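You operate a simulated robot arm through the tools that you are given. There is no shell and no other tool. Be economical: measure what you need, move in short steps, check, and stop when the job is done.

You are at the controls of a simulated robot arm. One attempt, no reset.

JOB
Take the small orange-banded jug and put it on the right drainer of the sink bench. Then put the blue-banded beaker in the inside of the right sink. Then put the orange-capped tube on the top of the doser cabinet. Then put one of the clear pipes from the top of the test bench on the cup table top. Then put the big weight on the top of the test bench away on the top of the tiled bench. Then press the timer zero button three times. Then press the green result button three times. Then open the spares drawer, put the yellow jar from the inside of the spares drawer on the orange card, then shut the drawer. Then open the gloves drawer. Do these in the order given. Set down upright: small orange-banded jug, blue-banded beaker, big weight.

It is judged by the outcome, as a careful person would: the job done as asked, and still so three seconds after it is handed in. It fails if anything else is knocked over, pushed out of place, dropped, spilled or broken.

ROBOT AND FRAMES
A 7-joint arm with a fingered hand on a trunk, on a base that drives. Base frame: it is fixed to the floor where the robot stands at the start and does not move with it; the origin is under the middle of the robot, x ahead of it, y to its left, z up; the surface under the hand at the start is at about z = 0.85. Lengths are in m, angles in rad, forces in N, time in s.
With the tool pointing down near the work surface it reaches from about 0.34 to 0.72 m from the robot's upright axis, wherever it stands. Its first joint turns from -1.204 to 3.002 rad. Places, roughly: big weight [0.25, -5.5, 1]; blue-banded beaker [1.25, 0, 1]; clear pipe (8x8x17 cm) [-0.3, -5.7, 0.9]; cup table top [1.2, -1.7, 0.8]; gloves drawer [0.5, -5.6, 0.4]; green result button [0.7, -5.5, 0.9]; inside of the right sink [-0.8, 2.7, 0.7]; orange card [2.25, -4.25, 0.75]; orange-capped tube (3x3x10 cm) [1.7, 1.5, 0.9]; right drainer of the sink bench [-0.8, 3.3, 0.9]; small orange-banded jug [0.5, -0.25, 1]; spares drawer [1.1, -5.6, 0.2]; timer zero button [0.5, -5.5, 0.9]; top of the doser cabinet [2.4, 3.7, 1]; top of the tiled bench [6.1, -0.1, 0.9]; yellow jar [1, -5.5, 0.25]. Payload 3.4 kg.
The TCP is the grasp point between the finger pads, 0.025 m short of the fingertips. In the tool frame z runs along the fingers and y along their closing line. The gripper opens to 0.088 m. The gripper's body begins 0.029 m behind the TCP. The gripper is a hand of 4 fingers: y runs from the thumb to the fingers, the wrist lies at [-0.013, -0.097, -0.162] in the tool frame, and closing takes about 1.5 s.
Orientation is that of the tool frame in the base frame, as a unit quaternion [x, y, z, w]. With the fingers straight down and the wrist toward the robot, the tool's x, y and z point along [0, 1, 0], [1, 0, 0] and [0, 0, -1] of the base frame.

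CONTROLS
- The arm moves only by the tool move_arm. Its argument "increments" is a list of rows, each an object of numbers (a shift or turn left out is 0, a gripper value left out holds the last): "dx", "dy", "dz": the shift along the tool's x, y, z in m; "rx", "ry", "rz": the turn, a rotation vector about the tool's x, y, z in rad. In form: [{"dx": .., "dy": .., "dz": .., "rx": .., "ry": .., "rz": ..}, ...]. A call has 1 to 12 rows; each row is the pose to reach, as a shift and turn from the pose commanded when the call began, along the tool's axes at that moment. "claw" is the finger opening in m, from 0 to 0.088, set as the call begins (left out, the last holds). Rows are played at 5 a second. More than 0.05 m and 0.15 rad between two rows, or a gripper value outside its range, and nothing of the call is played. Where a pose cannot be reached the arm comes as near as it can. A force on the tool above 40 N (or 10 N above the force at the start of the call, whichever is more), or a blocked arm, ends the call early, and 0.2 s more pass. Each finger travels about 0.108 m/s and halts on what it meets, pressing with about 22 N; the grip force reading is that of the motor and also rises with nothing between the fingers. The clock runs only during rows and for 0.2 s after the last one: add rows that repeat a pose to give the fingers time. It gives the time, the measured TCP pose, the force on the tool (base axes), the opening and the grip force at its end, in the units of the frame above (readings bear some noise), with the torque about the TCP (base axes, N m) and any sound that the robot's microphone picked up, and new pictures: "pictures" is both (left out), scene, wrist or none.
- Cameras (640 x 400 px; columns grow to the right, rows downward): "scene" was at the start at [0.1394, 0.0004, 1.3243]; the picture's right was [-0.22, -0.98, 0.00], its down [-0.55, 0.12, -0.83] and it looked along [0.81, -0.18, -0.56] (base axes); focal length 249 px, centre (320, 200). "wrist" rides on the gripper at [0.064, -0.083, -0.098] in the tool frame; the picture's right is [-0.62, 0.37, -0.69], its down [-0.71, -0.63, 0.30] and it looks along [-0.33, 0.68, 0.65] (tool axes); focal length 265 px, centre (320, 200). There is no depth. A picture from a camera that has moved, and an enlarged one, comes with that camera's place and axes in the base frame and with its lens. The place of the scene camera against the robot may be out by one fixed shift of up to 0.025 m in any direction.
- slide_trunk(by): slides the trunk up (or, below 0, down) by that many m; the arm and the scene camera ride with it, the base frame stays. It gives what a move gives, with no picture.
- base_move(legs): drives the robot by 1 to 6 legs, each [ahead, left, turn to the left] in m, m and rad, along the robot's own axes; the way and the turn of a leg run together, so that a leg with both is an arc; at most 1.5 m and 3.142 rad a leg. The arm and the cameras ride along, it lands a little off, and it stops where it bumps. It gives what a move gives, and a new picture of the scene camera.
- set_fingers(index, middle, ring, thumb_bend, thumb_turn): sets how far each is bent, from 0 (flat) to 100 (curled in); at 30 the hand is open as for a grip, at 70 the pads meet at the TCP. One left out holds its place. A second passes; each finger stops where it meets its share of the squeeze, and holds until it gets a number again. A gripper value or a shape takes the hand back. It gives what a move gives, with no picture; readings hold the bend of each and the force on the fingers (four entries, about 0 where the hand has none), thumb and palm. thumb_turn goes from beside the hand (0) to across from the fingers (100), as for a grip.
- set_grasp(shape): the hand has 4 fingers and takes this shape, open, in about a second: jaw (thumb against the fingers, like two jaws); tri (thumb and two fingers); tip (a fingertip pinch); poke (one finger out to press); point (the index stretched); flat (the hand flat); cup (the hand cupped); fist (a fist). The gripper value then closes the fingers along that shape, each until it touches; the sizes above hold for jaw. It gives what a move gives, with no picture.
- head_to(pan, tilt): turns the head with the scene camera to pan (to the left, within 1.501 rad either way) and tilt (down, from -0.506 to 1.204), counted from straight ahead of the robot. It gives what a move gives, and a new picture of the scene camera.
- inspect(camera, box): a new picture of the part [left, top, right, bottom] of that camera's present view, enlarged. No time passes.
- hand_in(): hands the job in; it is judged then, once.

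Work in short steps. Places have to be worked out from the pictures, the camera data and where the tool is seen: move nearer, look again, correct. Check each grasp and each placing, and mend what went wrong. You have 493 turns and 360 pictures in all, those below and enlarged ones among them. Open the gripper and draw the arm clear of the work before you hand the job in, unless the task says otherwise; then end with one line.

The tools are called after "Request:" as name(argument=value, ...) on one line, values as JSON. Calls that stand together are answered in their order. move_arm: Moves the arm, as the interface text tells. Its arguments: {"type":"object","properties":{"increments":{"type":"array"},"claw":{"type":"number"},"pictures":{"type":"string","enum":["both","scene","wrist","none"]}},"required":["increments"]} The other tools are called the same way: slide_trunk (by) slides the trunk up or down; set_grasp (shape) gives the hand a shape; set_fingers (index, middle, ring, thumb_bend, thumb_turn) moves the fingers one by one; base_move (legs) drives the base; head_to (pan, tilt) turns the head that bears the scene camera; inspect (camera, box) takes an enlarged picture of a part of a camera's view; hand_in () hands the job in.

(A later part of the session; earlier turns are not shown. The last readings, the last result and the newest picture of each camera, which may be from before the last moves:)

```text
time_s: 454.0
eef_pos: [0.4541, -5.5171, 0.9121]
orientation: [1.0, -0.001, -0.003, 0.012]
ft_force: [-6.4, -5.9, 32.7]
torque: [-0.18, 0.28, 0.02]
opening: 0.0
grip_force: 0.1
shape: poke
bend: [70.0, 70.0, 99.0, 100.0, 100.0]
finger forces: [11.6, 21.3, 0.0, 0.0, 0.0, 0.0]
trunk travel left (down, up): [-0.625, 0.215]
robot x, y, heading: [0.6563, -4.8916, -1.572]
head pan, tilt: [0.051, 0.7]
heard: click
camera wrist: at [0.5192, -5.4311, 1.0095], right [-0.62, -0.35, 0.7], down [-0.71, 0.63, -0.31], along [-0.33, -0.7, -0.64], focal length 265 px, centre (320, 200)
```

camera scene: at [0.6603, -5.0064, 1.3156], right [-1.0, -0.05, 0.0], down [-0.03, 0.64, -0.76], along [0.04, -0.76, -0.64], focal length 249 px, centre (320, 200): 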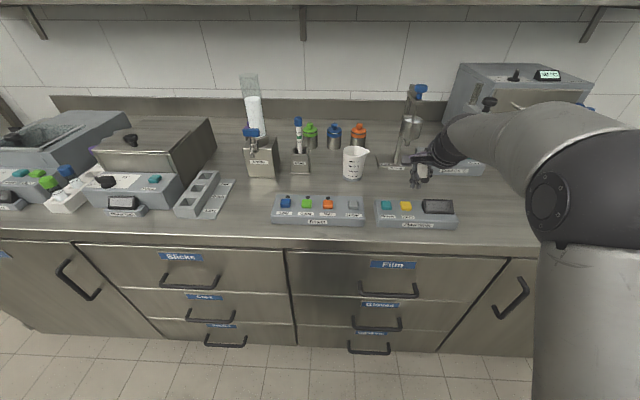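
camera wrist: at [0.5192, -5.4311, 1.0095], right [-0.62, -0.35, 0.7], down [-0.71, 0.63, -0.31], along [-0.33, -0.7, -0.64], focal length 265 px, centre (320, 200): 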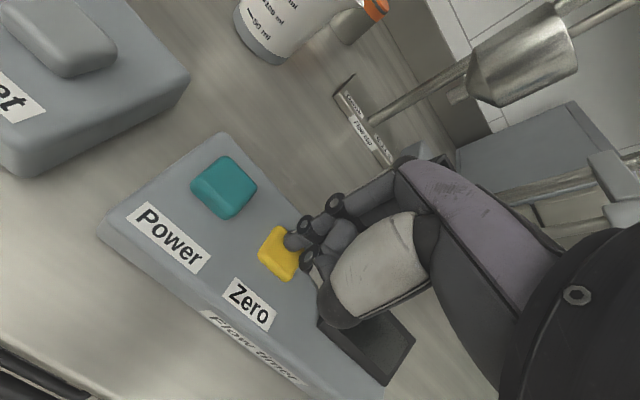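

One click heard. Release fully by rising 2.5 cm.

Request:
move_arm(increments=[{"dz": -0.015}, {"dz": -0.025}, {"dz": -0.025}], pictures="none")

Request:
inspect(camera="scene", box=[360, 140, 480, 240])

```text
time_s: 454.8
eef_pos: [0.4552, -5.5188, 0.9287]
orientation: [1.0, 0.0, 0.0, 0.0]
ft_force: [0.6, -0.4, 0.7]
torque: [-0.01, 0.0, 0.01]
opening: 0.0
grip_force: 0.1
shape: poke
bend: [70.0, 70.0, 99.0, 100.0, 100.0]
finger forces: [0.1, 0.0, 0.1, 0.1, 0.0, 0.0]
trunk travel left (down, up): [-0.625, 0.215]
robot x, y, heading: [0.653, -4.887, -1.578]
head pan, tilt: [0.051, 0.7]
```

```text
4.00 times, centred on (420, 190) of scene
camera zoom: at [0.6608, -5.0059, 1.3154], right [-1.0, -0.05, 0.0], down [-0.03, 0.64, -0.76], along [0.04, -0.76, -0.64], focal length 994 px, centre (-80, 240)
```

zoom: 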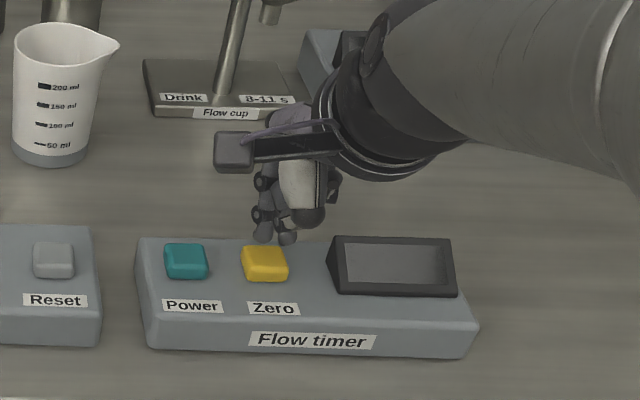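

Button released. Second press (shifted 4 mm toward me for centring), then release in the same call.

Request:
move_arm(increments=[{"dy": -0.004, "dz": 0.014}, {"dy": -0.004, "dz": 0.021}, {"dy": -0.004, "dz": 0.026}, {"dy": -0.004, "dz": 0.026}, {"dy": -0.004, "dz": 0.01}, {"dy": -0.004, "dz": 0.0}], pictures="none")

```text
time_s: 456.2
eef_pos: [0.4541, -5.5138, 0.9284]
orientation: [1.0, 0.0, 0.0, -0.002]
ft_force: [0.4, -0.5, -0.5]
torque: [0.0, 0.02, 0.0]
opening: 0.0
grip_force: 0.0
shape: poke
bend: [70.0, 70.0, 99.0, 100.0, 100.0]
finger forces: [0.1, 0.0, 0.1, 0.0, 0.0, 0.0]
trunk travel left (down, up): [-0.625, 0.215]
robot x, y, heading: [0.6552, -4.8902, -1.577]
head pan, tilt: [0.051, 0.7]
heard: click
```

Second click. Third press the same way.

Request:
move_arm(increments=[{"dz": 0.014}, {"dz": 0.021}, {"dz": 0.026}, {"dz": 0.026}, {"dz": 0.01}, {"dz": 0.0}])

```text
time_s: 457.6
eef_pos: [0.4544, -5.5143, 0.9273]
orientation: [1.0, 0.0, 0.0, -0.002]
ft_force: [-0.1, 0.6, 0.7]
torque: [0.0, 0.02, 0.03]
opening: 0.0
grip_force: 0.1
shape: poke
bend: [70.0, 70.0, 99.0, 100.0, 100.0]
finger forces: [0.1, 0.1, 0.0, 0.1, 0.0, 0.0]
trunk travel left (down, up): [-0.625, 0.215]
robot x, y, heading: [0.654, -4.8898, -1.575]
head pan, tilt: [0.051, 0.7]
heard: click
camera scene: at [0.6611, -5.0055, 1.3153], right [-1.0, -0.05, 0.0], down [-0.03, 0.64, -0.77], along [0.04, -0.76, -0.64], focal length 249 px, centre (320, 200)
camera wrist: at [0.5197, -5.4304, 1.0269], right [-0.62, -0.37, 0.69], down [-0.72, 0.63, -0.3], along [-0.33, -0.68, -0.66], focal length 265 px, centre (320, 200)
```

scene: 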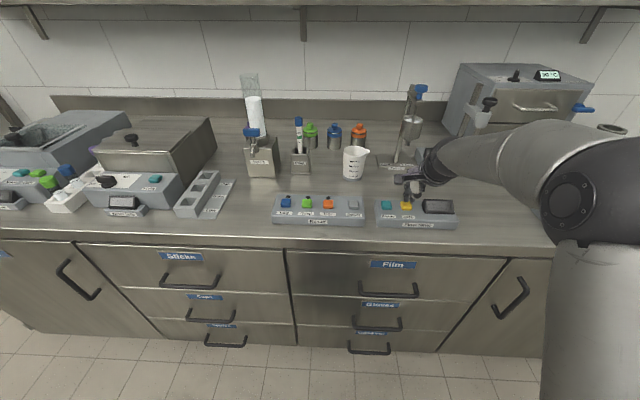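
wrist: 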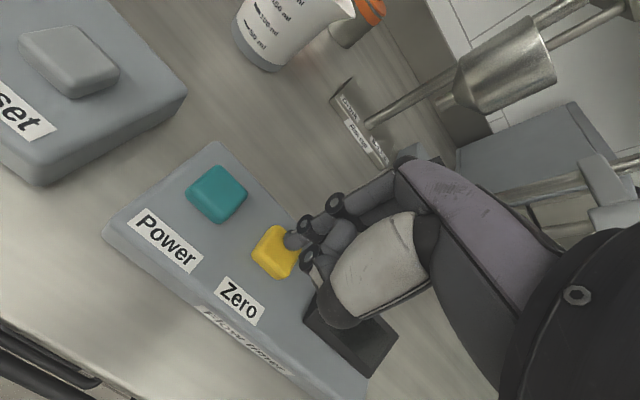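

Three clicks on Zero. I raise the hand and shift the base 0.25 m left toward the green "Good" button.

Request:
move_arm(increments=[{"dz": -0.04}, {"dz": -0.07}], pictures="none")

Request:
base_move(legs=[[0, 0.25, 0]])

Request:
move_arm(increments=[{"dz": 0.0}], pictures="wrist")

```text
time_s: 458.2
eef_pos: [0.4558, -5.5145, 0.9995]
orientation: [1.0, 0.0, 0.0, 0.0]
ft_force: [0.3, 0.7, -0.6]
torque: [0.01, 0.04, -0.04]
opening: 0.0
grip_force: 0.0
shape: poke
bend: [70.0, 70.0, 99.0, 100.0, 100.0]
finger forces: [0.0, 0.1, 0.1, 0.0, 0.1, 0.0]
trunk travel left (down, up): [-0.625, 0.215]
robot x, y, heading: [0.6576, -4.8892, -1.577]
head pan, tilt: [0.051, 0.7]
```

```text
time_s: 460.0
eef_pos: [0.6964, -5.516, 1.0003]
orientation: [1.0, 0.0, -0.001, 0.001]
ft_force: [0.2, 0.1, 0.4]
torque: [-0.03, 0.02, -0.03]
opening: 0.0
grip_force: 0.0
shape: poke
bend: [70.0, 70.0, 99.0, 100.0, 100.0]
finger forces: [0.0, 0.0, 0.1, 0.1, 0.1, 0.0]
trunk travel left (down, up): [-0.625, 0.215]
robot x, y, heading: [0.8968, -4.8892, -1.572]
head pan, tilt: [0.051, 0.7]
camera scene: at [0.9027, -5.0068, 1.3156], right [-1.0, -0.05, 0.0], down [-0.03, 0.64, -0.76], along [0.04, -0.76, -0.64], focal length 249 px, centre (320, 200)
```

scene: 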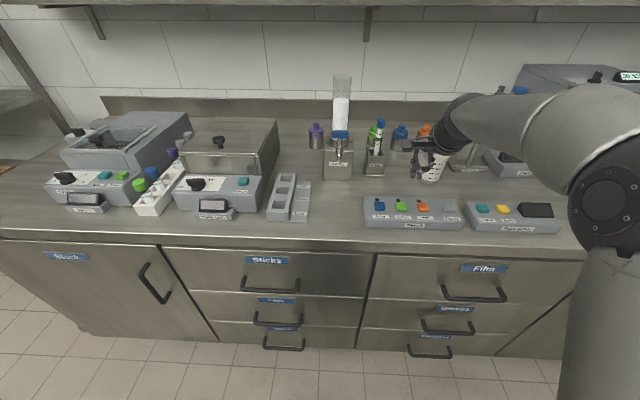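

```text
time_s: 460.4
eef_pos: [0.6963, -5.5157, 0.9987]
orientation: [1.0, 0.0, -0.001, 0.002]
ft_force: [0.6, -0.3, -1.0]
torque: [0.0, -0.02, 0.0]
opening: 0.0001
grip_force: 0.0
shape: poke
bend: [70.0, 70.0, 99.0, 100.0, 100.0]
finger forces: [0.0, 0.0, 0.0, 0.0, 0.0, 0.1]
trunk travel left (down, up): [-0.625, 0.215]
robot x, y, heading: [0.8924, -4.8928, -1.574]
head pan, tilt: [0.051, 0.7]
camera wrist: at [0.7606, -5.4318, 1.0983], right [-0.62, -0.37, 0.7], down [-0.72, 0.63, -0.3], along [-0.33, -0.69, -0.65], focal length 265 px, centre (320, 200)
```

wrist: 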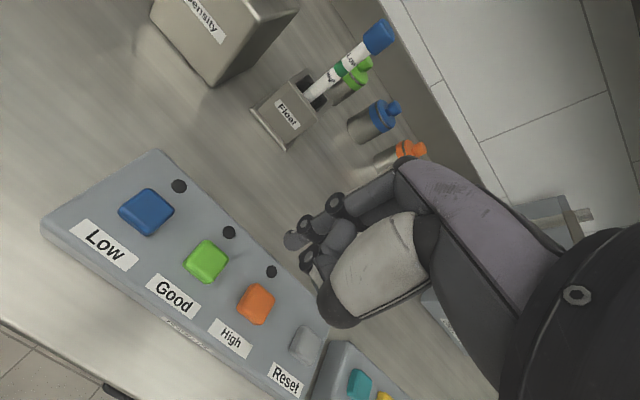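

Green button is at (0.711, -5.514). I hover the finger over it.

Request:
move_arm(increments=[{"dx": 0.012, "dy": -0.004, "dz": 0.03}, {"dx": 0.012, "dy": -0.004, "dz": 0.068}], pictures="wrist")

Request:
inspect(camera="scene", box=[350, 140, 470, 240])

```text
time_s: 461.0
eef_pos: [0.7081, -5.5148, 0.9325]
orientation: [1.0, 0.0, -0.001, 0.0]
ft_force: [-0.4, 0.7, -1.4]
torque: [0.01, 0.02, 0.02]
opening: 0.0001
grip_force: 0.1
shape: poke
bend: [70.0, 70.0, 99.0, 100.0, 100.0]
finger forces: [0.1, 0.0, 0.1, 0.1, 0.0, 0.1]
trunk travel left (down, up): [-0.625, 0.215]
robot x, y, heading: [0.8973, -4.8868, -1.571]
head pan, tilt: [0.051, 0.7]
camera wrist: at [0.7729, -5.4299, 1.0321], right [-0.62, -0.37, 0.7], down [-0.72, 0.63, -0.3], along [-0.33, -0.69, -0.65], focal length 265 px, centre (320, 200)
```

wrist: 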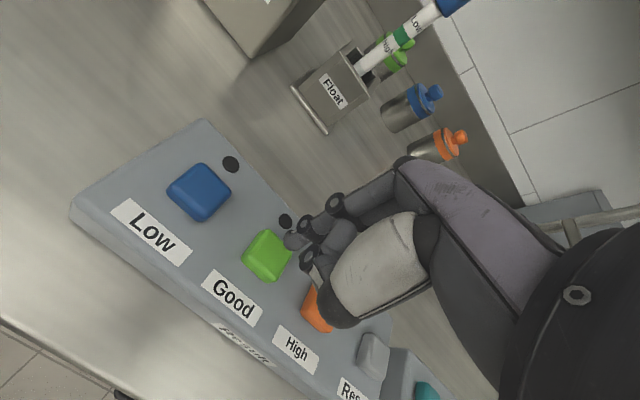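

```text
4.00 times, centred on (410, 190) of scene
camera zoom: at [0.9012, -5.0076, 1.3156], right [-1.0, -0.05, 0.0], down [-0.03, 0.64, -0.76], along [0.04, -0.76, -0.64], focal length 994 px, centre (-40, 240)
```

zoom: 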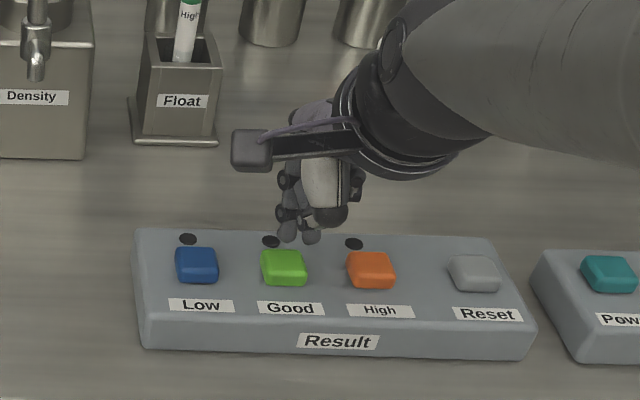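

Shift 5 mm left so the finger is centred, then press once and release.

Request:
move_arm(increments=[{"dx": 0.005, "dy": -0.002, "dz": 0.017}, {"dx": 0.005, "dy": -0.002, "dz": 0.025}, {"dx": 0.005, "dy": -0.002, "dz": 0.03}, {"dx": 0.005, "dy": -0.002, "dz": 0.03}, {"dx": 0.005, "dy": -0.002, "dz": 0.014}, {"dx": 0.005, "dy": -0.002, "dz": 0.004}])

```text
time_s: 462.4
eef_pos: [0.7131, -5.5097, 0.9254]
orientation: [1.0, 0.001, -0.002, -0.001]
ft_force: [-0.2, 0.1, 0.2]
torque: [-0.06, 0.04, 0.04]
opening: 0.0002
grip_force: 0.0
shape: poke
bend: [70.0, 70.0, 99.0, 100.0, 100.0]
finger forces: [0.1, 0.0, 0.0, 0.1, 0.0, 0.1]
trunk travel left (down, up): [-0.625, 0.215]
robot x, y, heading: [0.9016, -4.8914, -1.579]
head pan, tilt: [0.051, 0.7]
heard: click
camera scene: at [0.902, -5.0065, 1.3152], right [-1.0, -0.05, 0.0], down [-0.03, 0.64, -0.77], along [0.04, -0.76, -0.64], focal length 249 px, centre (320, 200)
camera wrist: at [0.7781, -5.4267, 1.0252], right [-0.62, -0.37, 0.69], down [-0.72, 0.63, -0.3], along [-0.33, -0.68, -0.66], focal length 265 px, centre (320, 200)
```

scene: 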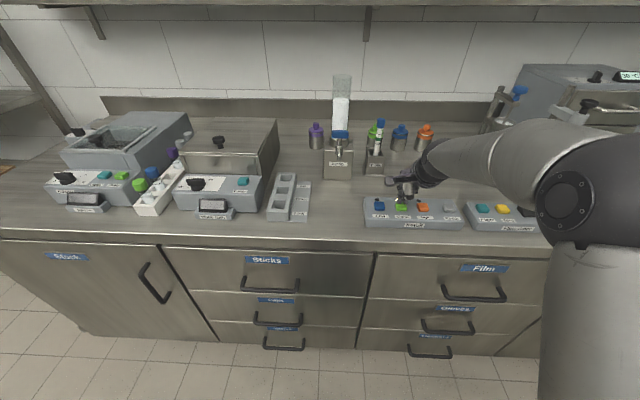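
wrist: 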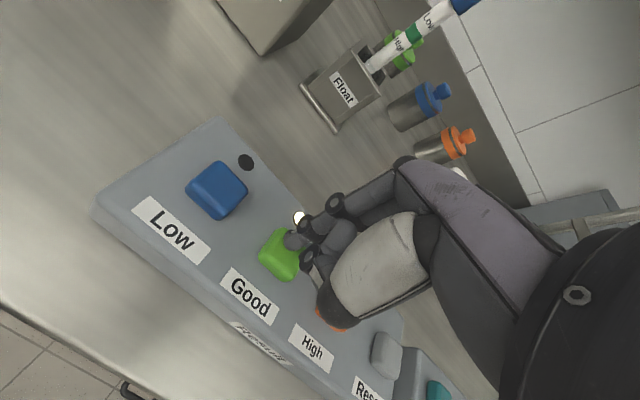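

Click, and the lamp by "Good" lit. Second press.

Request:
move_arm(increments=[{"dz": 0.013}, {"dz": 0.02}, {"dz": 0.025}, {"dz": 0.025}, {"dz": 0.01}, {"dz": -0.002}], pictures="none")

Request:
move_arm(increments=[{"dz": 0.014}, {"dz": 0.021}, {"dz": 0.026}, {"dz": 0.026}, {"dz": 0.01}, {"dz": -0.002}])

```text
time_s: 463.8
eef_pos: [0.7113, -5.5085, 0.928]
orientation: [1.0, 0.0, 0.0, -0.002]
ft_force: [-0.8, 1.2, 0.1]
torque: [0.03, 0.0, 0.01]
opening: 0.0
grip_force: 0.1
shape: poke
bend: [70.0, 70.0, 99.0, 100.0, 100.0]
finger forces: [0.0, 0.0, 0.0, 0.0, 0.0, 0.0]
trunk travel left (down, up): [-0.625, 0.215]
robot x, y, heading: [0.8901, -4.8927, -1.571]
head pan, tilt: [0.051, 0.7]
heard: click
```

```text
time_s: 465.2
eef_pos: [0.7137, -5.5078, 0.9301]
orientation: [1.0, 0.0, -0.001, -0.002]
ft_force: [0.5, -0.4, 0.2]
torque: [-0.01, -0.03, 0.0]
opening: 0.0
grip_force: 0.1
shape: poke
bend: [70.0, 70.0, 99.0, 100.0, 100.0]
finger forces: [0.0, 0.0, 0.0, 0.0, 0.0, 0.0]
trunk travel left (down, up): [-0.625, 0.215]
robot x, y, heading: [0.8946, -4.8926, -1.574]
head pan, tilt: [0.051, 0.7]
heard: click
camera scene: at [0.902, -5.0062, 1.3153], right [-1.0, -0.05, 0.0], down [-0.03, 0.64, -0.77], along [0.04, -0.76, -0.64], focal length 249 px, centre (320, 200)
camera wrist: at [0.7779, -5.4234, 1.0292], right [-0.62, -0.37, 0.69], down [-0.72, 0.63, -0.3], along [-0.33, -0.68, -0.66], focal length 265 px, centre (320, 200)
```

scene: 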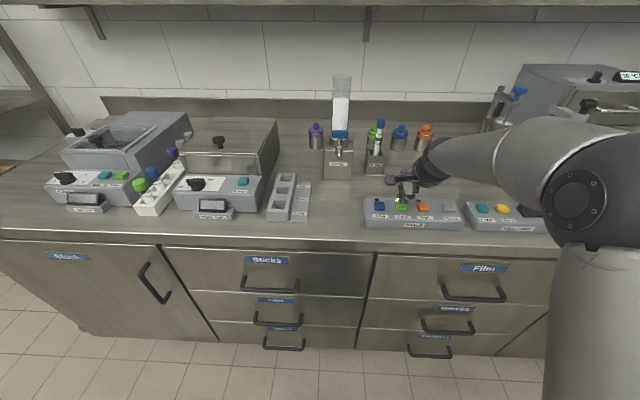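
wrist: 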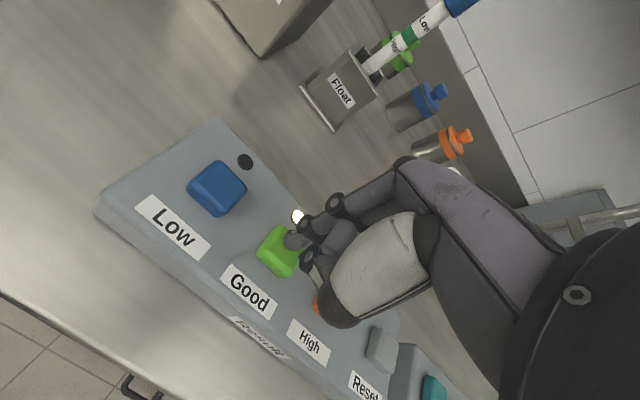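

Three clicks on the green button. Now the spares drawer (lowest of the left column, handle near x 1.08, z 0.2). I raise the hand, back off and set the jaw, then look down at the drawers.

Request:
move_arm(increments=[{"dz": -0.04}, {"dz": -0.08}, {"dz": -0.11}], pictures="none")

Request:
base_move(legs=[[-0.4, 0, 0], [0, 0.37, 0]])

Request:
set_grasp(shape="jaw")

Request:
slide_trunk(by=-0.5)

Request:
head_to(pan=-0.15, tilt=0.6)

```text
time_s: 466.0
eef_pos: [0.7136, -5.5097, 1.0403]
orientation: [1.0, 0.0, -0.003, 0.001]
ft_force: [-0.1, -0.5, 0.3]
torque: [0.0, -0.02, 0.02]
opening: 0.0001
grip_force: 0.0
shape: poke
bend: [70.0, 70.0, 99.0, 100.0, 100.0]
finger forces: [0.1, 0.0, 0.0, 0.1, 0.0, 0.0]
trunk travel left (down, up): [-0.625, 0.215]
robot x, y, heading: [0.8926, -4.895, -1.573]
head pan, tilt: [0.051, 0.7]
```

```text
time_s: 470.5
eef_pos: [1.0805, -5.1086, 1.0403]
orientation: [1.0, -0.004, -0.002, 0.001]
ft_force: [-0.9, 0.6, -0.4]
torque: [0.03, 0.03, -0.01]
opening: 0.0
grip_force: 0.0
shape: poke
bend: [70.0, 70.0, 99.0, 100.0, 100.0]
finger forces: [0.1, 0.0, 0.1, 0.1, 0.0, 0.1]
trunk travel left (down, up): [-0.625, 0.215]
robot x, y, heading: [1.2692, -4.4924, -1.584]
head pan, tilt: [0.051, 0.7]
camera scene: at [1.2751, -4.6058, 1.3156], right [-1.0, -0.04, 0.0], down [-0.02, 0.64, -0.76], along [0.03, -0.76, -0.64], focal length 249 px, centre (320, 200)
```

scene: 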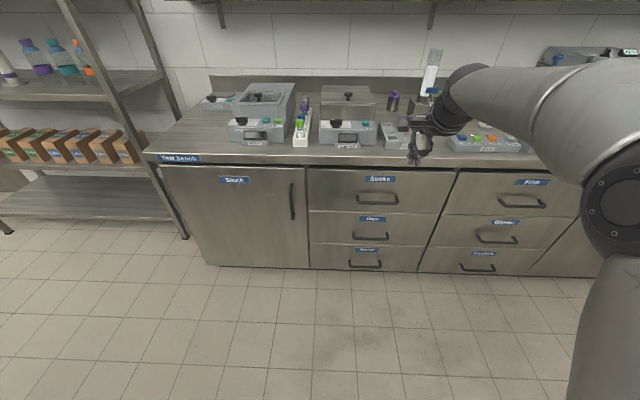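

```text
time_s: 471.4
eef_pos: [1.0804, -5.1076, 1.0402]
orientation: [1.0, -0.004, -0.001, 0.001]
ft_force: [0.9, 0.1, 0.4]
torque: [0.02, 0.01, -0.01]
opening: 0.088
grip_force: 0.0
shape: jaw
bend: [30.0, 30.0, 30.0, 30.0, 98.0]
finger forces: [0.0, 0.0, 0.1, 0.0, 0.0, 0.0]
trunk travel left (down, up): [-0.625, 0.215]
robot x, y, heading: [1.2696, -4.4897, -1.587]
head pan, tilt: [0.051, 0.7]
```

```text
refused: -0.5 is not a number from -0.4 to 0.4
```

```text
time_s: 472.1
eef_pos: [1.0803, -5.1081, 1.0408]
orientation: [1.0, -0.004, -0.001, 0.001]
ft_force: [0.9, 0.4, 0.7]
torque: [-0.04, 0.02, 0.02]
opening: 0.0878
grip_force: 0.0
shape: jaw
bend: [30.0, 30.0, 30.0, 30.0, 98.0]
finger forces: [0.0, 0.1, 0.1, 0.1, 0.0, 0.1]
trunk travel left (down, up): [-0.625, 0.215]
robot x, y, heading: [1.2696, -4.4944, -1.582]
head pan, tilt: [-0.15, 0.6]
camera scene: at [1.257, -4.6081, 1.3242], right [-0.99, 0.16, 0.0], down [0.09, 0.56, -0.82], along [-0.13, -0.81, -0.57], focal length 249 px, centre (320, 200)
```

scene: 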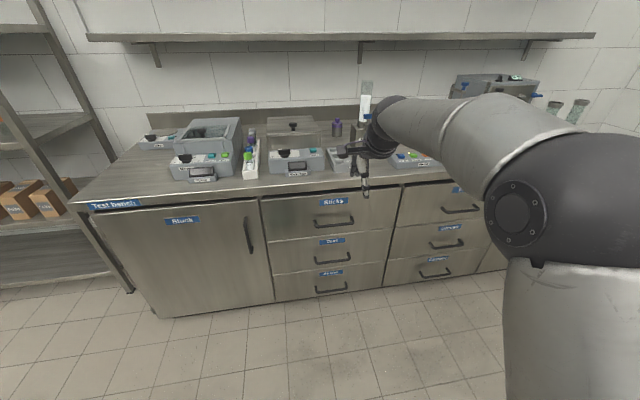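

The handle is at about (1.067, -5.40, 0.19). I lower the trunk in two slides and look again.

Request:
slide_trunk(by=-0.4)

Request:
slide_trunk(by=-0.2)

Request:
move_arm(increments=[{"dx": -0.01, "dz": 0.03}, {"dx": -0.01, "dz": 0.06}])

```text
time_s: 476.0
eef_pos: [1.0797, -5.1075, 0.6413]
orientation: [1.0, -0.004, 0.0, 0.002]
ft_force: [1.2, -0.7, -0.7]
torque: [0.0, -0.02, -0.02]
opening: 0.088
grip_force: 0.0
shape: jaw
bend: [30.0, 30.0, 30.0, 30.0, 98.0]
finger forces: [0.0, 0.0, 0.1, 0.0, 0.1, 0.0]
trunk travel left (down, up): [-0.225, 0.615]
robot x, y, heading: [1.2678, -4.4926, -1.583]
head pan, tilt: [-0.15, 0.6]
```

```text
time_s: 478.1
eef_pos: [1.08, -5.1077, 0.4405]
orientation: [1.0, -0.004, -0.001, 0.002]
ft_force: [-0.2, -0.5, 0.0]
torque: [0.01, -0.01, 0.01]
opening: 0.088
grip_force: 0.1
shape: jaw
bend: [30.0, 30.0, 30.0, 30.0, 98.0]
finger forces: [0.0, 0.0, 0.1, 0.0, 0.1, 0.1]
trunk travel left (down, up): [-0.025, 0.815]
robot x, y, heading: [1.2681, -4.494, -1.58]
head pan, tilt: [-0.15, 0.6]
```

```text
time_s: 478.7
eef_pos: [1.07, -5.1094, 0.3818]
orientation: [1.0, -0.005, -0.002, 0.002]
ft_force: [0.6, -0.6, 0.2]
torque: [0.0, 0.04, -0.01]
opening: 0.088
grip_force: 0.1
shape: jaw
bend: [30.0, 30.0, 30.0, 30.0, 98.0]
finger forces: [0.0, 0.1, 0.0, 0.0, 0.0, 0.1]
trunk travel left (down, up): [-0.025, 0.815]
robot x, y, heading: [1.271, -4.493, -1.585]
head pan, tilt: [-0.15, 0.6]
camera scene: at [1.257, -4.608, 0.7243], right [-0.99, 0.16, 0.0], down [0.09, 0.56, -0.83], along [-0.13, -0.81, -0.56], focal length 249 px, centre (320, 200)
camera wrist: at [1.1358, -5.0247, 0.4809], right [-0.62, -0.36, 0.7], down [-0.71, 0.64, -0.3], along [-0.33, -0.68, -0.65], focal length 265 px, centre (320, 200)
```

scene: 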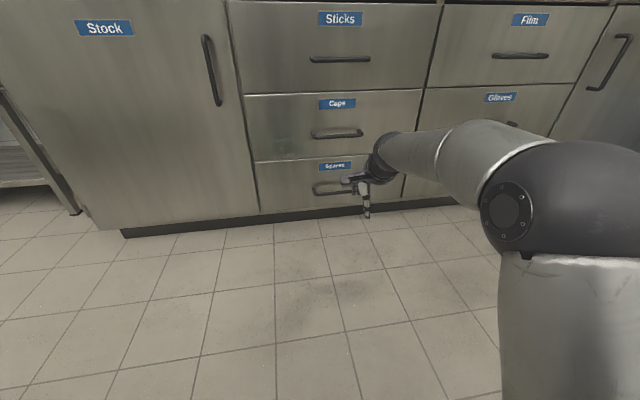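
wrist: 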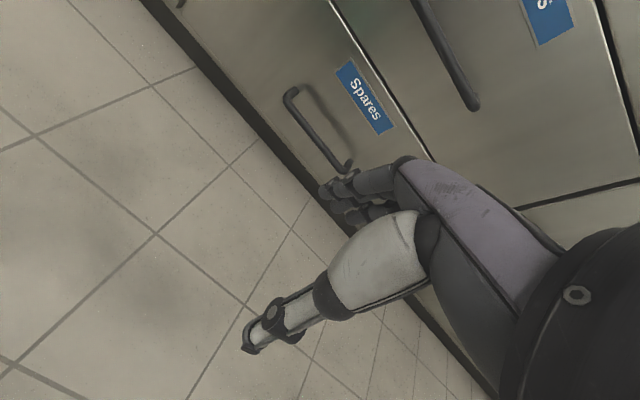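

I zoom in on the handles to judge their stand-off from the drawer fronts.

Request:
inspect(camera="scene", box=[290, 110, 390, 220])

Request:
inspect(camera="wrist", box=[260, 60, 440, 200])

```text
3.64 times, centred on (340, 165) of scene
camera zoom: at [1.257, -4.608, 0.7243], right [-0.99, 0.16, 0.0], down [0.09, 0.56, -0.83], along [-0.13, -0.81, -0.56], focal length 904 px, centre (247, 327)
```

zoom: 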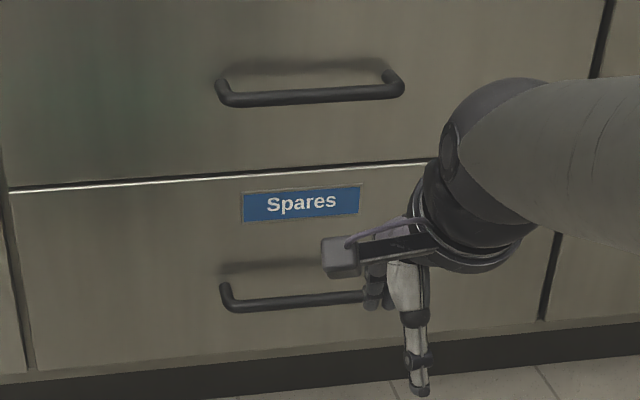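

```text
2.86 times, centred on (350, 130) of wrist
camera zoom: at [1.1358, -5.0247, 0.4809], right [-0.62, -0.36, 0.7], down [-0.71, 0.64, -0.3], along [-0.33, -0.68, -0.65], focal length 758 px, centre (234, 400)
```

zoom: 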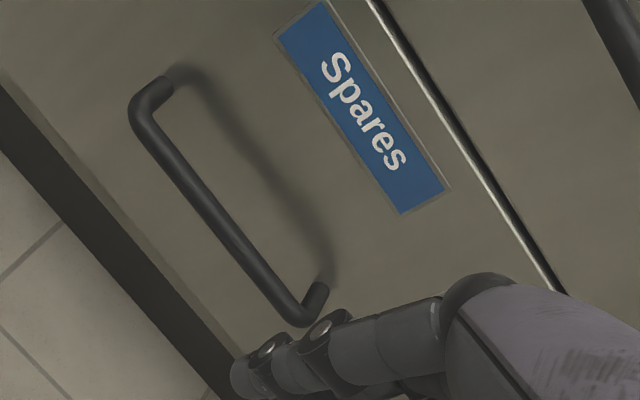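

Stand-off is about 4 cm, bar Ø≈1.1 cm, so fingers fit behind it from above with the thumb in front. I move the base forward 0.2 m and look again from nearer.

Request:
base_move(legs=[[0.2, 0, 0.01]])

Request:
move_arm(increments=[{"dz": 0.0}, {"dz": 0.0}, {"dz": 0.0}], claw=0.045, pictures="wrist")

Request:
inspect(camera="wrist", box=[180, 100, 420, 280])

```text
time_s: 480.3
eef_pos: [1.0753, -5.3068, 0.3813]
orientation: [1.0, 0.0, -0.001, 0.001]
ft_force: [-0.4, -0.3, -0.5]
torque: [0.01, -0.03, 0.0]
opening: 0.0879
grip_force: 0.0
shape: jaw
bend: [30.0, 30.0, 30.0, 30.0, 98.0]
finger forces: [0.0, 0.0, 0.1, 0.1, 0.1, 0.1]
trunk travel left (down, up): [-0.025, 0.815]
robot x, y, heading: [1.2665, -4.6884, -1.575]
head pan, tilt: [-0.15, 0.6]
camera scene: at [1.2565, -4.8047, 0.7242], right [-0.99, 0.15, 0.0], down [0.09, 0.56, -0.83], along [-0.13, -0.82, -0.56], focal length 249 px, centre (320, 200)
```

scene: 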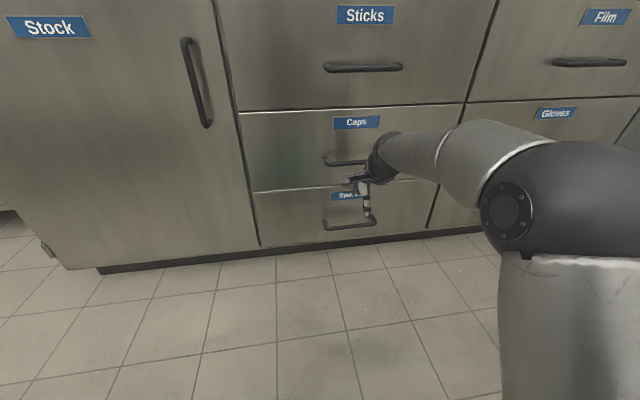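

```text
time_s: 481.1
eef_pos: [1.075, -5.3069, 0.3821]
orientation: [1.0, 0.0, -0.002, 0.002]
ft_force: [-0.2, -0.1, -0.4]
torque: [0.03, 0.02, 0.03]
opening: 0.0456
grip_force: 0.1
shape: jaw
bend: [74.0, 44.0, 40.0, 69.0, 100.0]
finger forces: [0.0, 0.0, 0.1, 0.0, 0.0, 0.0]
trunk travel left (down, up): [-0.025, 0.815]
robot x, y, heading: [1.2669, -4.6856, -1.574]
head pan, tilt: [-0.15, 0.6]
camera wrist: at [1.1393, -5.2225, 0.4809], right [-0.62, -0.37, 0.7], down [-0.72, 0.63, -0.3], along [-0.33, -0.69, -0.65], focal length 265 px, centre (320, 200)
```

wrist: 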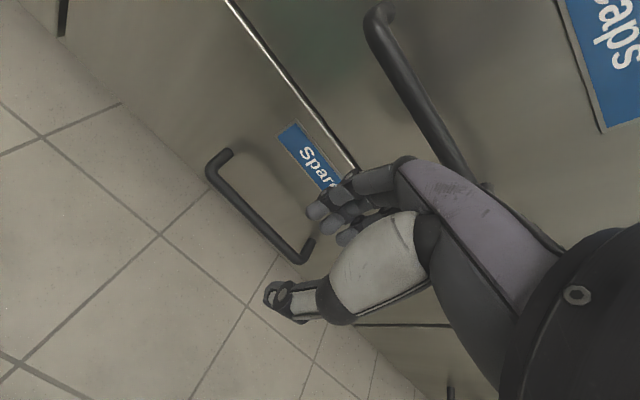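

```text
2.22 times, centred on (300, 190) of wrist
camera zoom: at [1.1393, -5.2225, 0.4809], right [-0.62, -0.37, 0.7], down [-0.72, 0.63, -0.3], along [-0.33, -0.69, -0.65], focal length 590 px, centre (364, 222)
```

zoom: 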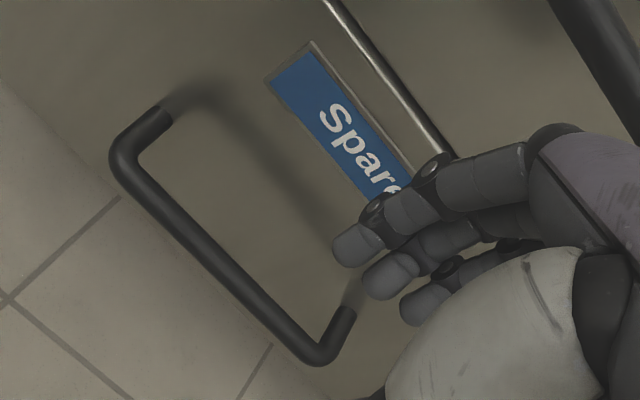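

Bar is at y≈-5.40, z≈0.217, x 0.99–1.14; face at y≈-5.445. I lower to just above it and move forward so fingers are behind the bar plane.

Request:
move_arm(increments=[{"dx": -0.01, "dz": 0.04}, {"dx": -0.01, "dz": 0.09}, {"dx": -0.01, "dy": 0.04, "dz": 0.09}, {"dx": -0.01, "dy": 0.086, "dz": 0.09}])

Request:
inspect(camera="wrist", box=[180, 130, 420, 310])

```text
time_s: 482.1
eef_pos: [1.0611, -5.3923, 0.2905]
orientation: [1.0, 0.0, -0.001, -0.003]
ft_force: [2.1, 27.0, 0.9]
torque: [-0.45, 0.06, -0.3]
opening: 0.0399
grip_force: 0.2
shape: jaw
bend: [74.0, 55.0, 44.0, 69.0, 100.0]
finger forces: [0.0, 19.6, 8.0, 0.1, 0.0, 0.0]
trunk travel left (down, up): [-0.025, 0.815]
robot x, y, heading: [1.2645, -4.6874, -1.574]
head pan, tilt: [-0.15, 0.6]
camera scene: at [1.2566, -4.8031, 0.7245], right [-0.99, 0.15, 0.0], down [0.09, 0.56, -0.83], along [-0.13, -0.82, -0.56], focal length 249 px, centre (320, 200)
camera wrist: at [1.1272, -5.3075, 0.3908], right [-0.62, -0.37, 0.69], down [-0.71, 0.63, -0.3], along [-0.33, -0.68, -0.66], focal length 265 px, centre (320, 200)
```

scene: 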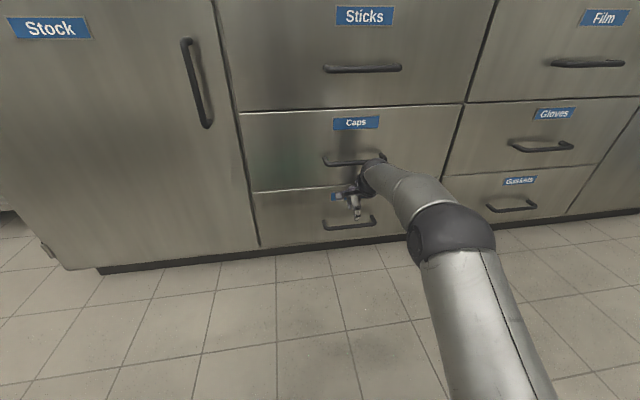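
wrist: 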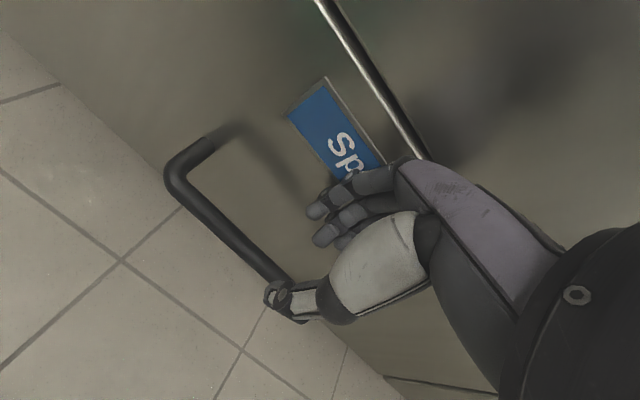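

```text
2.22 times, centred on (300, 220) of wrist
camera zoom: at [1.1272, -5.3075, 0.3908], right [-0.62, -0.37, 0.69], down [-0.71, 0.63, -0.3], along [-0.33, -0.68, -0.66], focal length 590 px, centre (364, 156)
```

zoom: 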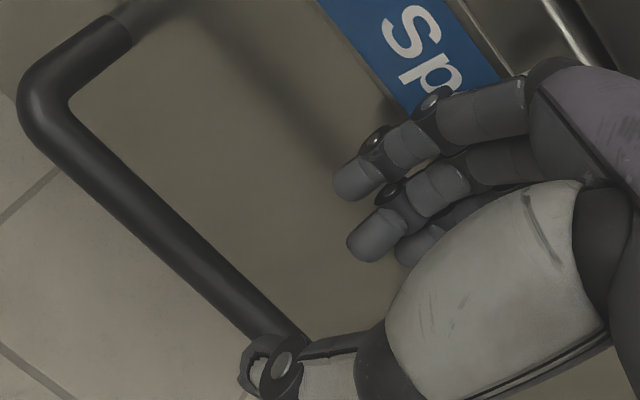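

The knuckles bulge against the drawer front. I back off and instead tilt the hand 0.6 rad so the fingers come diagonally over the bar with the thumb beneath.

Request:
move_arm(increments=[{"dy": -0.04}, {"dy": -0.086}, {"dy": -0.086, "rx": -0.14}, {"dy": -0.086, "rx": -0.28}, {"dy": -0.086, "rx": -0.42}, {"dy": -0.086, "rx": -0.56}, {"dy": -0.086, "rx": -0.6}])

```text
time_s: 483.7
eef_pos: [1.0653, -5.3065, 0.2916]
orientation: [0.955, 0.001, -0.001, 0.297]
ft_force: [-0.8, 0.7, -0.9]
torque: [0.01, -0.01, 0.0]
opening: 0.0454
grip_force: 0.0
shape: jaw
bend: [74.0, 44.0, 41.0, 69.0, 100.0]
finger forces: [0.1, 0.0, 0.0, 0.0, 0.1, 0.0]
trunk travel left (down, up): [-0.025, 0.815]
robot x, y, heading: [1.2662, -4.6891, -1.575]
head pan, tilt: [-0.15, 0.6]
camera scene: at [1.2565, -4.8046, 0.7242], right [-0.99, 0.15, 0.0], down [0.09, 0.56, -0.83], along [-0.13, -0.82, -0.56], focal length 249 px, centre (320, 200)
camera wrist: at [1.1291, -5.1818, 0.326], right [-0.62, 0.09, 0.78], down [-0.72, 0.35, -0.61], along [-0.32, -0.93, -0.15], focal length 265 px, centre (320, 200)
```

scene: 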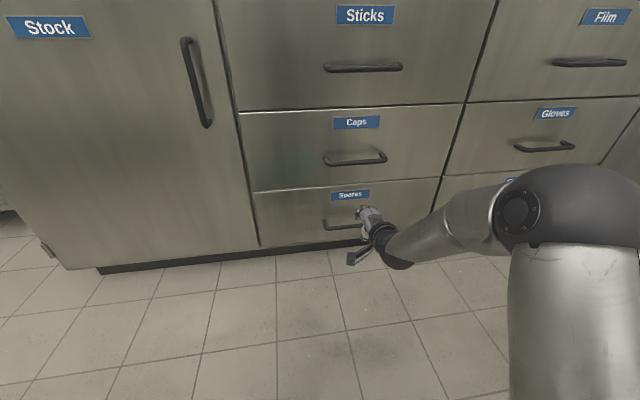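
wrist: 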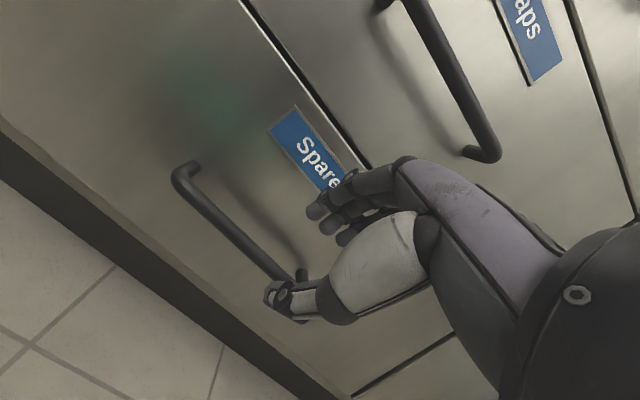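

Tilt works; bar at (1.065, -5.40, 0.218). I align along the finger direction and advance most of the way.

Request:
move_arm(increments=[{"dy": 0.035}, {"dy": 0.035, "dz": 0.04}, {"dy": 0.035, "dz": 0.07}], claw=0.042, pictures="wrist")

Request:
inspect(camera="wrist", box=[180, 150, 400, 330])

```text
time_s: 484.5
eef_pos: [1.0622, -5.3751, 0.2542]
orientation: [0.955, 0.001, 0.0, 0.297]
ft_force: [-1.0, -0.1, 0.9]
torque: [-0.01, 0.03, -0.03]
opening: 0.0423
grip_force: 0.1
shape: jaw
bend: [74.0, 45.0, 42.0, 70.0, 100.0]
finger forces: [0.0, 0.0, 0.1, 0.1, 0.0, 0.0]
trunk travel left (down, up): [-0.025, 0.815]
robot x, y, heading: [1.2649, -4.6861, -1.575]
head pan, tilt: [-0.15, 0.6]
camera wrist: at [1.1277, -5.2496, 0.2885], right [-0.62, 0.09, 0.78], down [-0.72, 0.35, -0.61], along [-0.32, -0.93, -0.15], focal length 265 px, centre (320, 200)
```

wrist: 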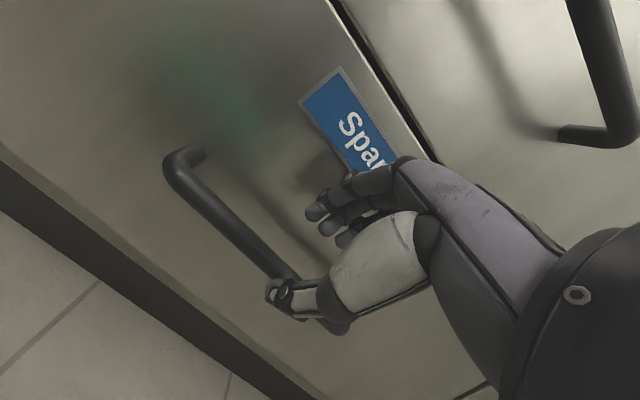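

```text
2.22 times, centred on (290, 240) of wrist
camera zoom: at [1.1277, -5.2496, 0.2885], right [-0.62, 0.09, 0.78], down [-0.72, 0.35, -0.61], along [-0.32, -0.93, -0.15], focal length 590 px, centre (387, 111)
```

zoom: 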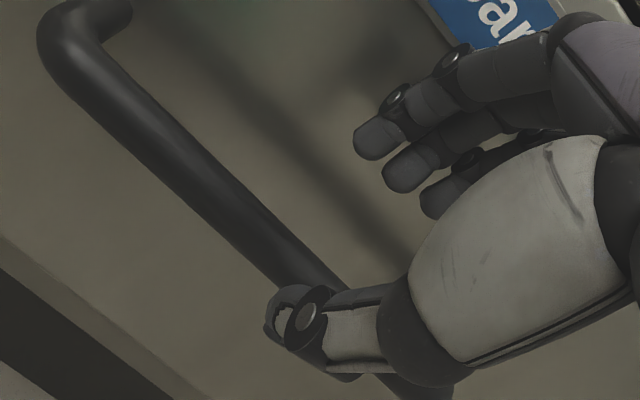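

Bar lies ahead at tool y≈-0.005, z≈0.044. I shift slightly and advance so the bar comes between the pads.

Request:
move_arm(increments=[{"dy": -0.005, "dz": 0.01}, {"dy": -0.005, "dz": 0.025}, {"dy": -0.005, "dz": 0.036}], pictures="wrist")

Request:
inspect(camera="wrist", box=[180, 150, 400, 330])

```text
time_s: 485.3
eef_pos: [1.0648, -5.3915, 0.2206]
orientation: [0.955, 0.001, -0.001, 0.297]
ft_force: [-1.3, -0.2, 0.8]
torque: [0.0, -0.01, 0.01]
opening: 0.0422
grip_force: 0.2
shape: jaw
bend: [74.0, 45.0, 42.0, 70.0, 100.0]
finger forces: [0.0, 0.0, 0.0, 0.1, 0.0, 0.0]
trunk travel left (down, up): [-0.025, 0.815]
robot x, y, heading: [1.2655, -4.6867, -1.575]
head pan, tilt: [-0.15, 0.6]
camera wrist: at [1.1291, -5.2669, 0.2556], right [-0.62, 0.09, 0.78], down [-0.72, 0.35, -0.61], along [-0.32, -0.93, -0.15], focal length 265 px, centre (320, 200)
```

wrist: 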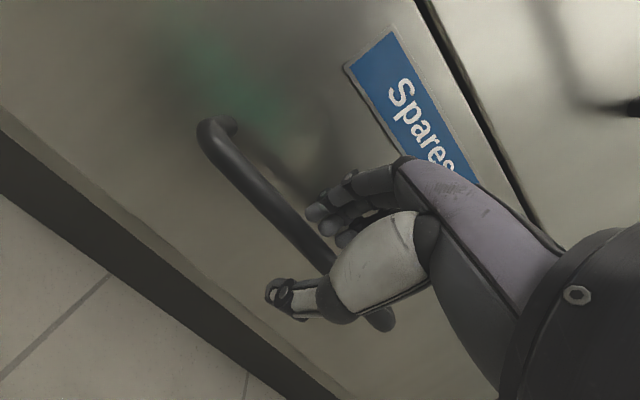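

```text
2.22 times, centred on (290, 240) of wrist
camera zoom: at [1.1291, -5.2669, 0.2556], right [-0.62, 0.09, 0.78], down [-0.72, 0.35, -0.61], along [-0.32, -0.93, -0.15], focal length 590 px, centre (387, 111)
```

zoom: 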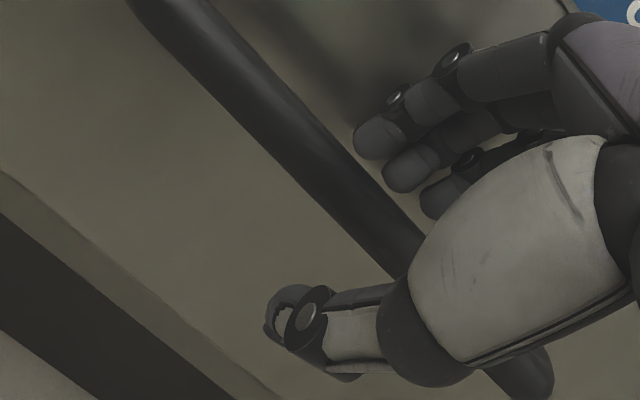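

The bar is now between fingers and thumb. Close on it.

Request:
move_arm(increments=[{"dz": 0.0}, {"dz": 0.0}, {"dz": 0.0}, {"dz": 0.0}, {"dz": 0.0}, {"dz": 0.0}], claw=0.0, pictures="wrist")

```text
time_s: 486.7
eef_pos: [1.0661, -5.3933, 0.2189]
orientation: [0.955, 0.001, -0.001, 0.295]
ft_force: [-0.4, 0.5, -10.5]
torque: [0.07, 0.0, 0.05]
opening: 0.0047
grip_force: 21.6
shape: jaw
bend: [72.0, 71.0, 65.0, 73.0, 100.0]
finger forces: [9.3, 3.6, 2.2, 0.0, 21.1, 0.0]
trunk travel left (down, up): [-0.025, 0.815]
robot x, y, heading: [1.2701, -4.6898, -1.578]
head pan, tilt: [-0.15, 0.6]
camera wrist: at [1.129, -5.2667, 0.2539], right [-0.62, 0.09, 0.78], down [-0.72, 0.35, -0.6], along [-0.32, -0.93, -0.15], focal length 265 px, centre (320, 200)
```

wrist: 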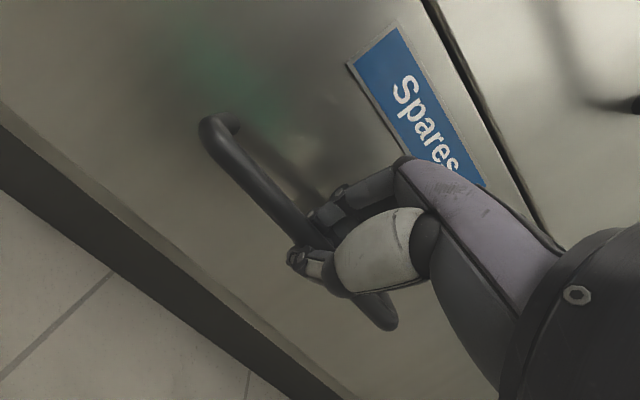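

Bar is held. I pull by driving the base back a little as a test.

Request:
base_move(legs=[[-0.1, 0, 0]])

```text
time_s: 487.9
eef_pos: [1.0644, -5.2897, 0.2197]
orientation: [0.956, 0.0, -0.001, 0.295]
ft_force: [2.5, 1.9, -11.2]
torque: [0.08, 0.02, 0.11]
opening: 0.0049
grip_force: 22.1
shape: jaw
bend: [72.0, 71.0, 67.0, 73.0, 100.0]
finger forces: [9.0, 3.7, 2.1, 0.1, 21.6, 0.1]
trunk travel left (down, up): [-0.025, 0.815]
robot x, y, heading: [1.2698, -4.584, -1.576]
head pan, tilt: [-0.15, 0.6]
camera scene: at [1.2565, -4.7036, 0.7239], right [-0.99, 0.15, 0.0], down [0.09, 0.56, -0.82], along [-0.13, -0.81, -0.57], focal length 249 px, centre (320, 200)
```

scene: 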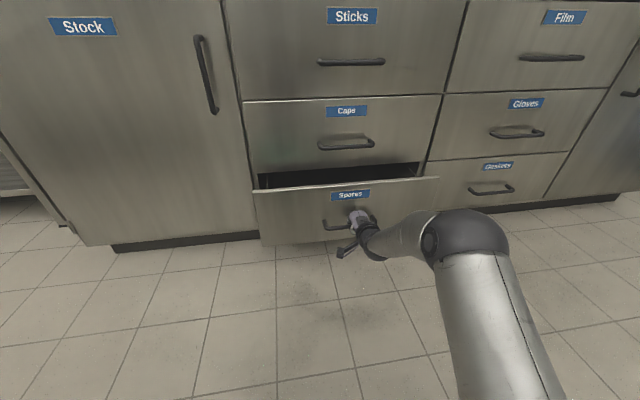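

The drawer slides out. I keep pulling another 0.22 m.

Request:
base_move(legs=[[-0.22, 0, 0]])

```text
time_s: 489.6
eef_pos: [1.0689, -5.0685, 0.2185]
orientation: [0.955, 0.003, -0.001, 0.295]
ft_force: [-16.8, 2.2, -14.0]
torque: [0.11, 0.07, -0.17]
opening: 0.005
grip_force: 21.8
shape: jaw
bend: [72.0, 71.0, 70.0, 74.0, 100.0]
finger forces: [9.7, 3.6, 2.6, 0.0, 20.9, 0.0]
trunk travel left (down, up): [-0.025, 0.815]
robot x, y, heading: [1.2701, -4.3631, -1.567]
head pan, tilt: [-0.15, 0.6]
camera scene: at [1.2575, -4.4823, 0.7238], right [-0.99, 0.15, 0.0], down [0.08, 0.56, -0.82], along [-0.12, -0.81, -0.57], focal length 249 px, centre (320, 200)
```

scene: 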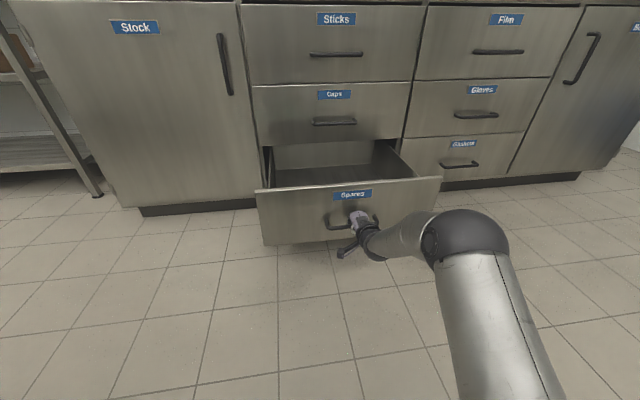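

Open about 0.32 m. I release and withdraw along the finger direction.

Request:
move_arm(increments=[{"dz": 0.0}, {"dz": 0.0}, {"dz": 0.0}], claw=0.042, pictures="none")

Request:
move_arm(increments=[{"dz": -0.03}, {"dz": -0.07}, {"dz": -0.11}])

```text
time_s: 490.4
eef_pos: [1.0701, -5.0697, 0.2202]
orientation: [0.956, 0.005, 0.001, 0.295]
ft_force: [0.7, 0.4, 0.4]
torque: [0.01, -0.01, 0.0]
opening: 0.0415
grip_force: 0.1
shape: jaw
bend: [74.0, 46.0, 42.0, 71.0, 100.0]
finger forces: [0.1, 0.4, 0.0, 0.0, 0.0, 0.1]
trunk travel left (down, up): [-0.025, 0.815]
robot x, y, heading: [1.2701, -4.3646, -1.567]
head pan, tilt: [-0.15, 0.6]
```

```text
time_s: 491.2
eef_pos: [1.0706, -5.0085, 0.312]
orientation: [0.955, 0.004, 0.0, 0.295]
ft_force: [0.1, 0.9, -0.6]
torque: [-0.03, 0.03, 0.04]
opening: 0.0419
grip_force: 0.2
shape: jaw
bend: [74.0, 45.0, 42.0, 71.0, 100.0]
finger forces: [0.0, 0.0, 0.1, 0.0, 0.1, 0.1]
trunk travel left (down, up): [-0.025, 0.815]
robot x, y, heading: [1.2693, -4.3594, -1.565]
head pan, tilt: [-0.15, 0.6]
camera scene: at [1.2582, -4.481, 0.7241], right [-0.99, 0.15, 0.0], down [0.08, 0.56, -0.82], along [-0.12, -0.82, -0.57], focal length 249 px, centre (320, 200)
camera wrist: at [1.1337, -4.8835, 0.3469], right [-0.62, 0.08, 0.78], down [-0.72, 0.34, -0.6], along [-0.32, -0.94, -0.15], focal length 265 px, centre (320, 200)
```

scene: 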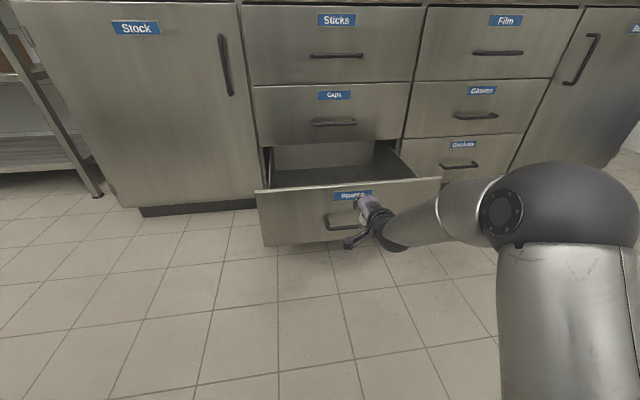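
wrist: 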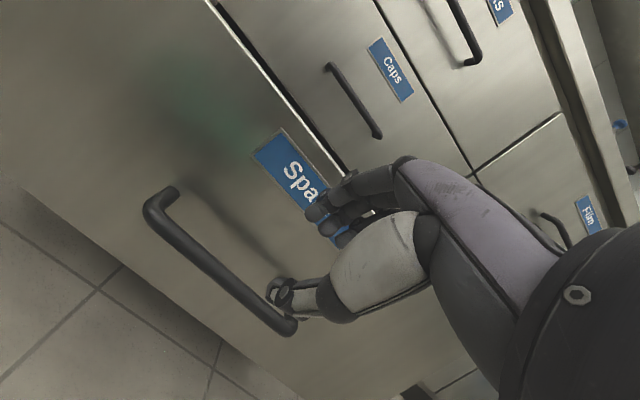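

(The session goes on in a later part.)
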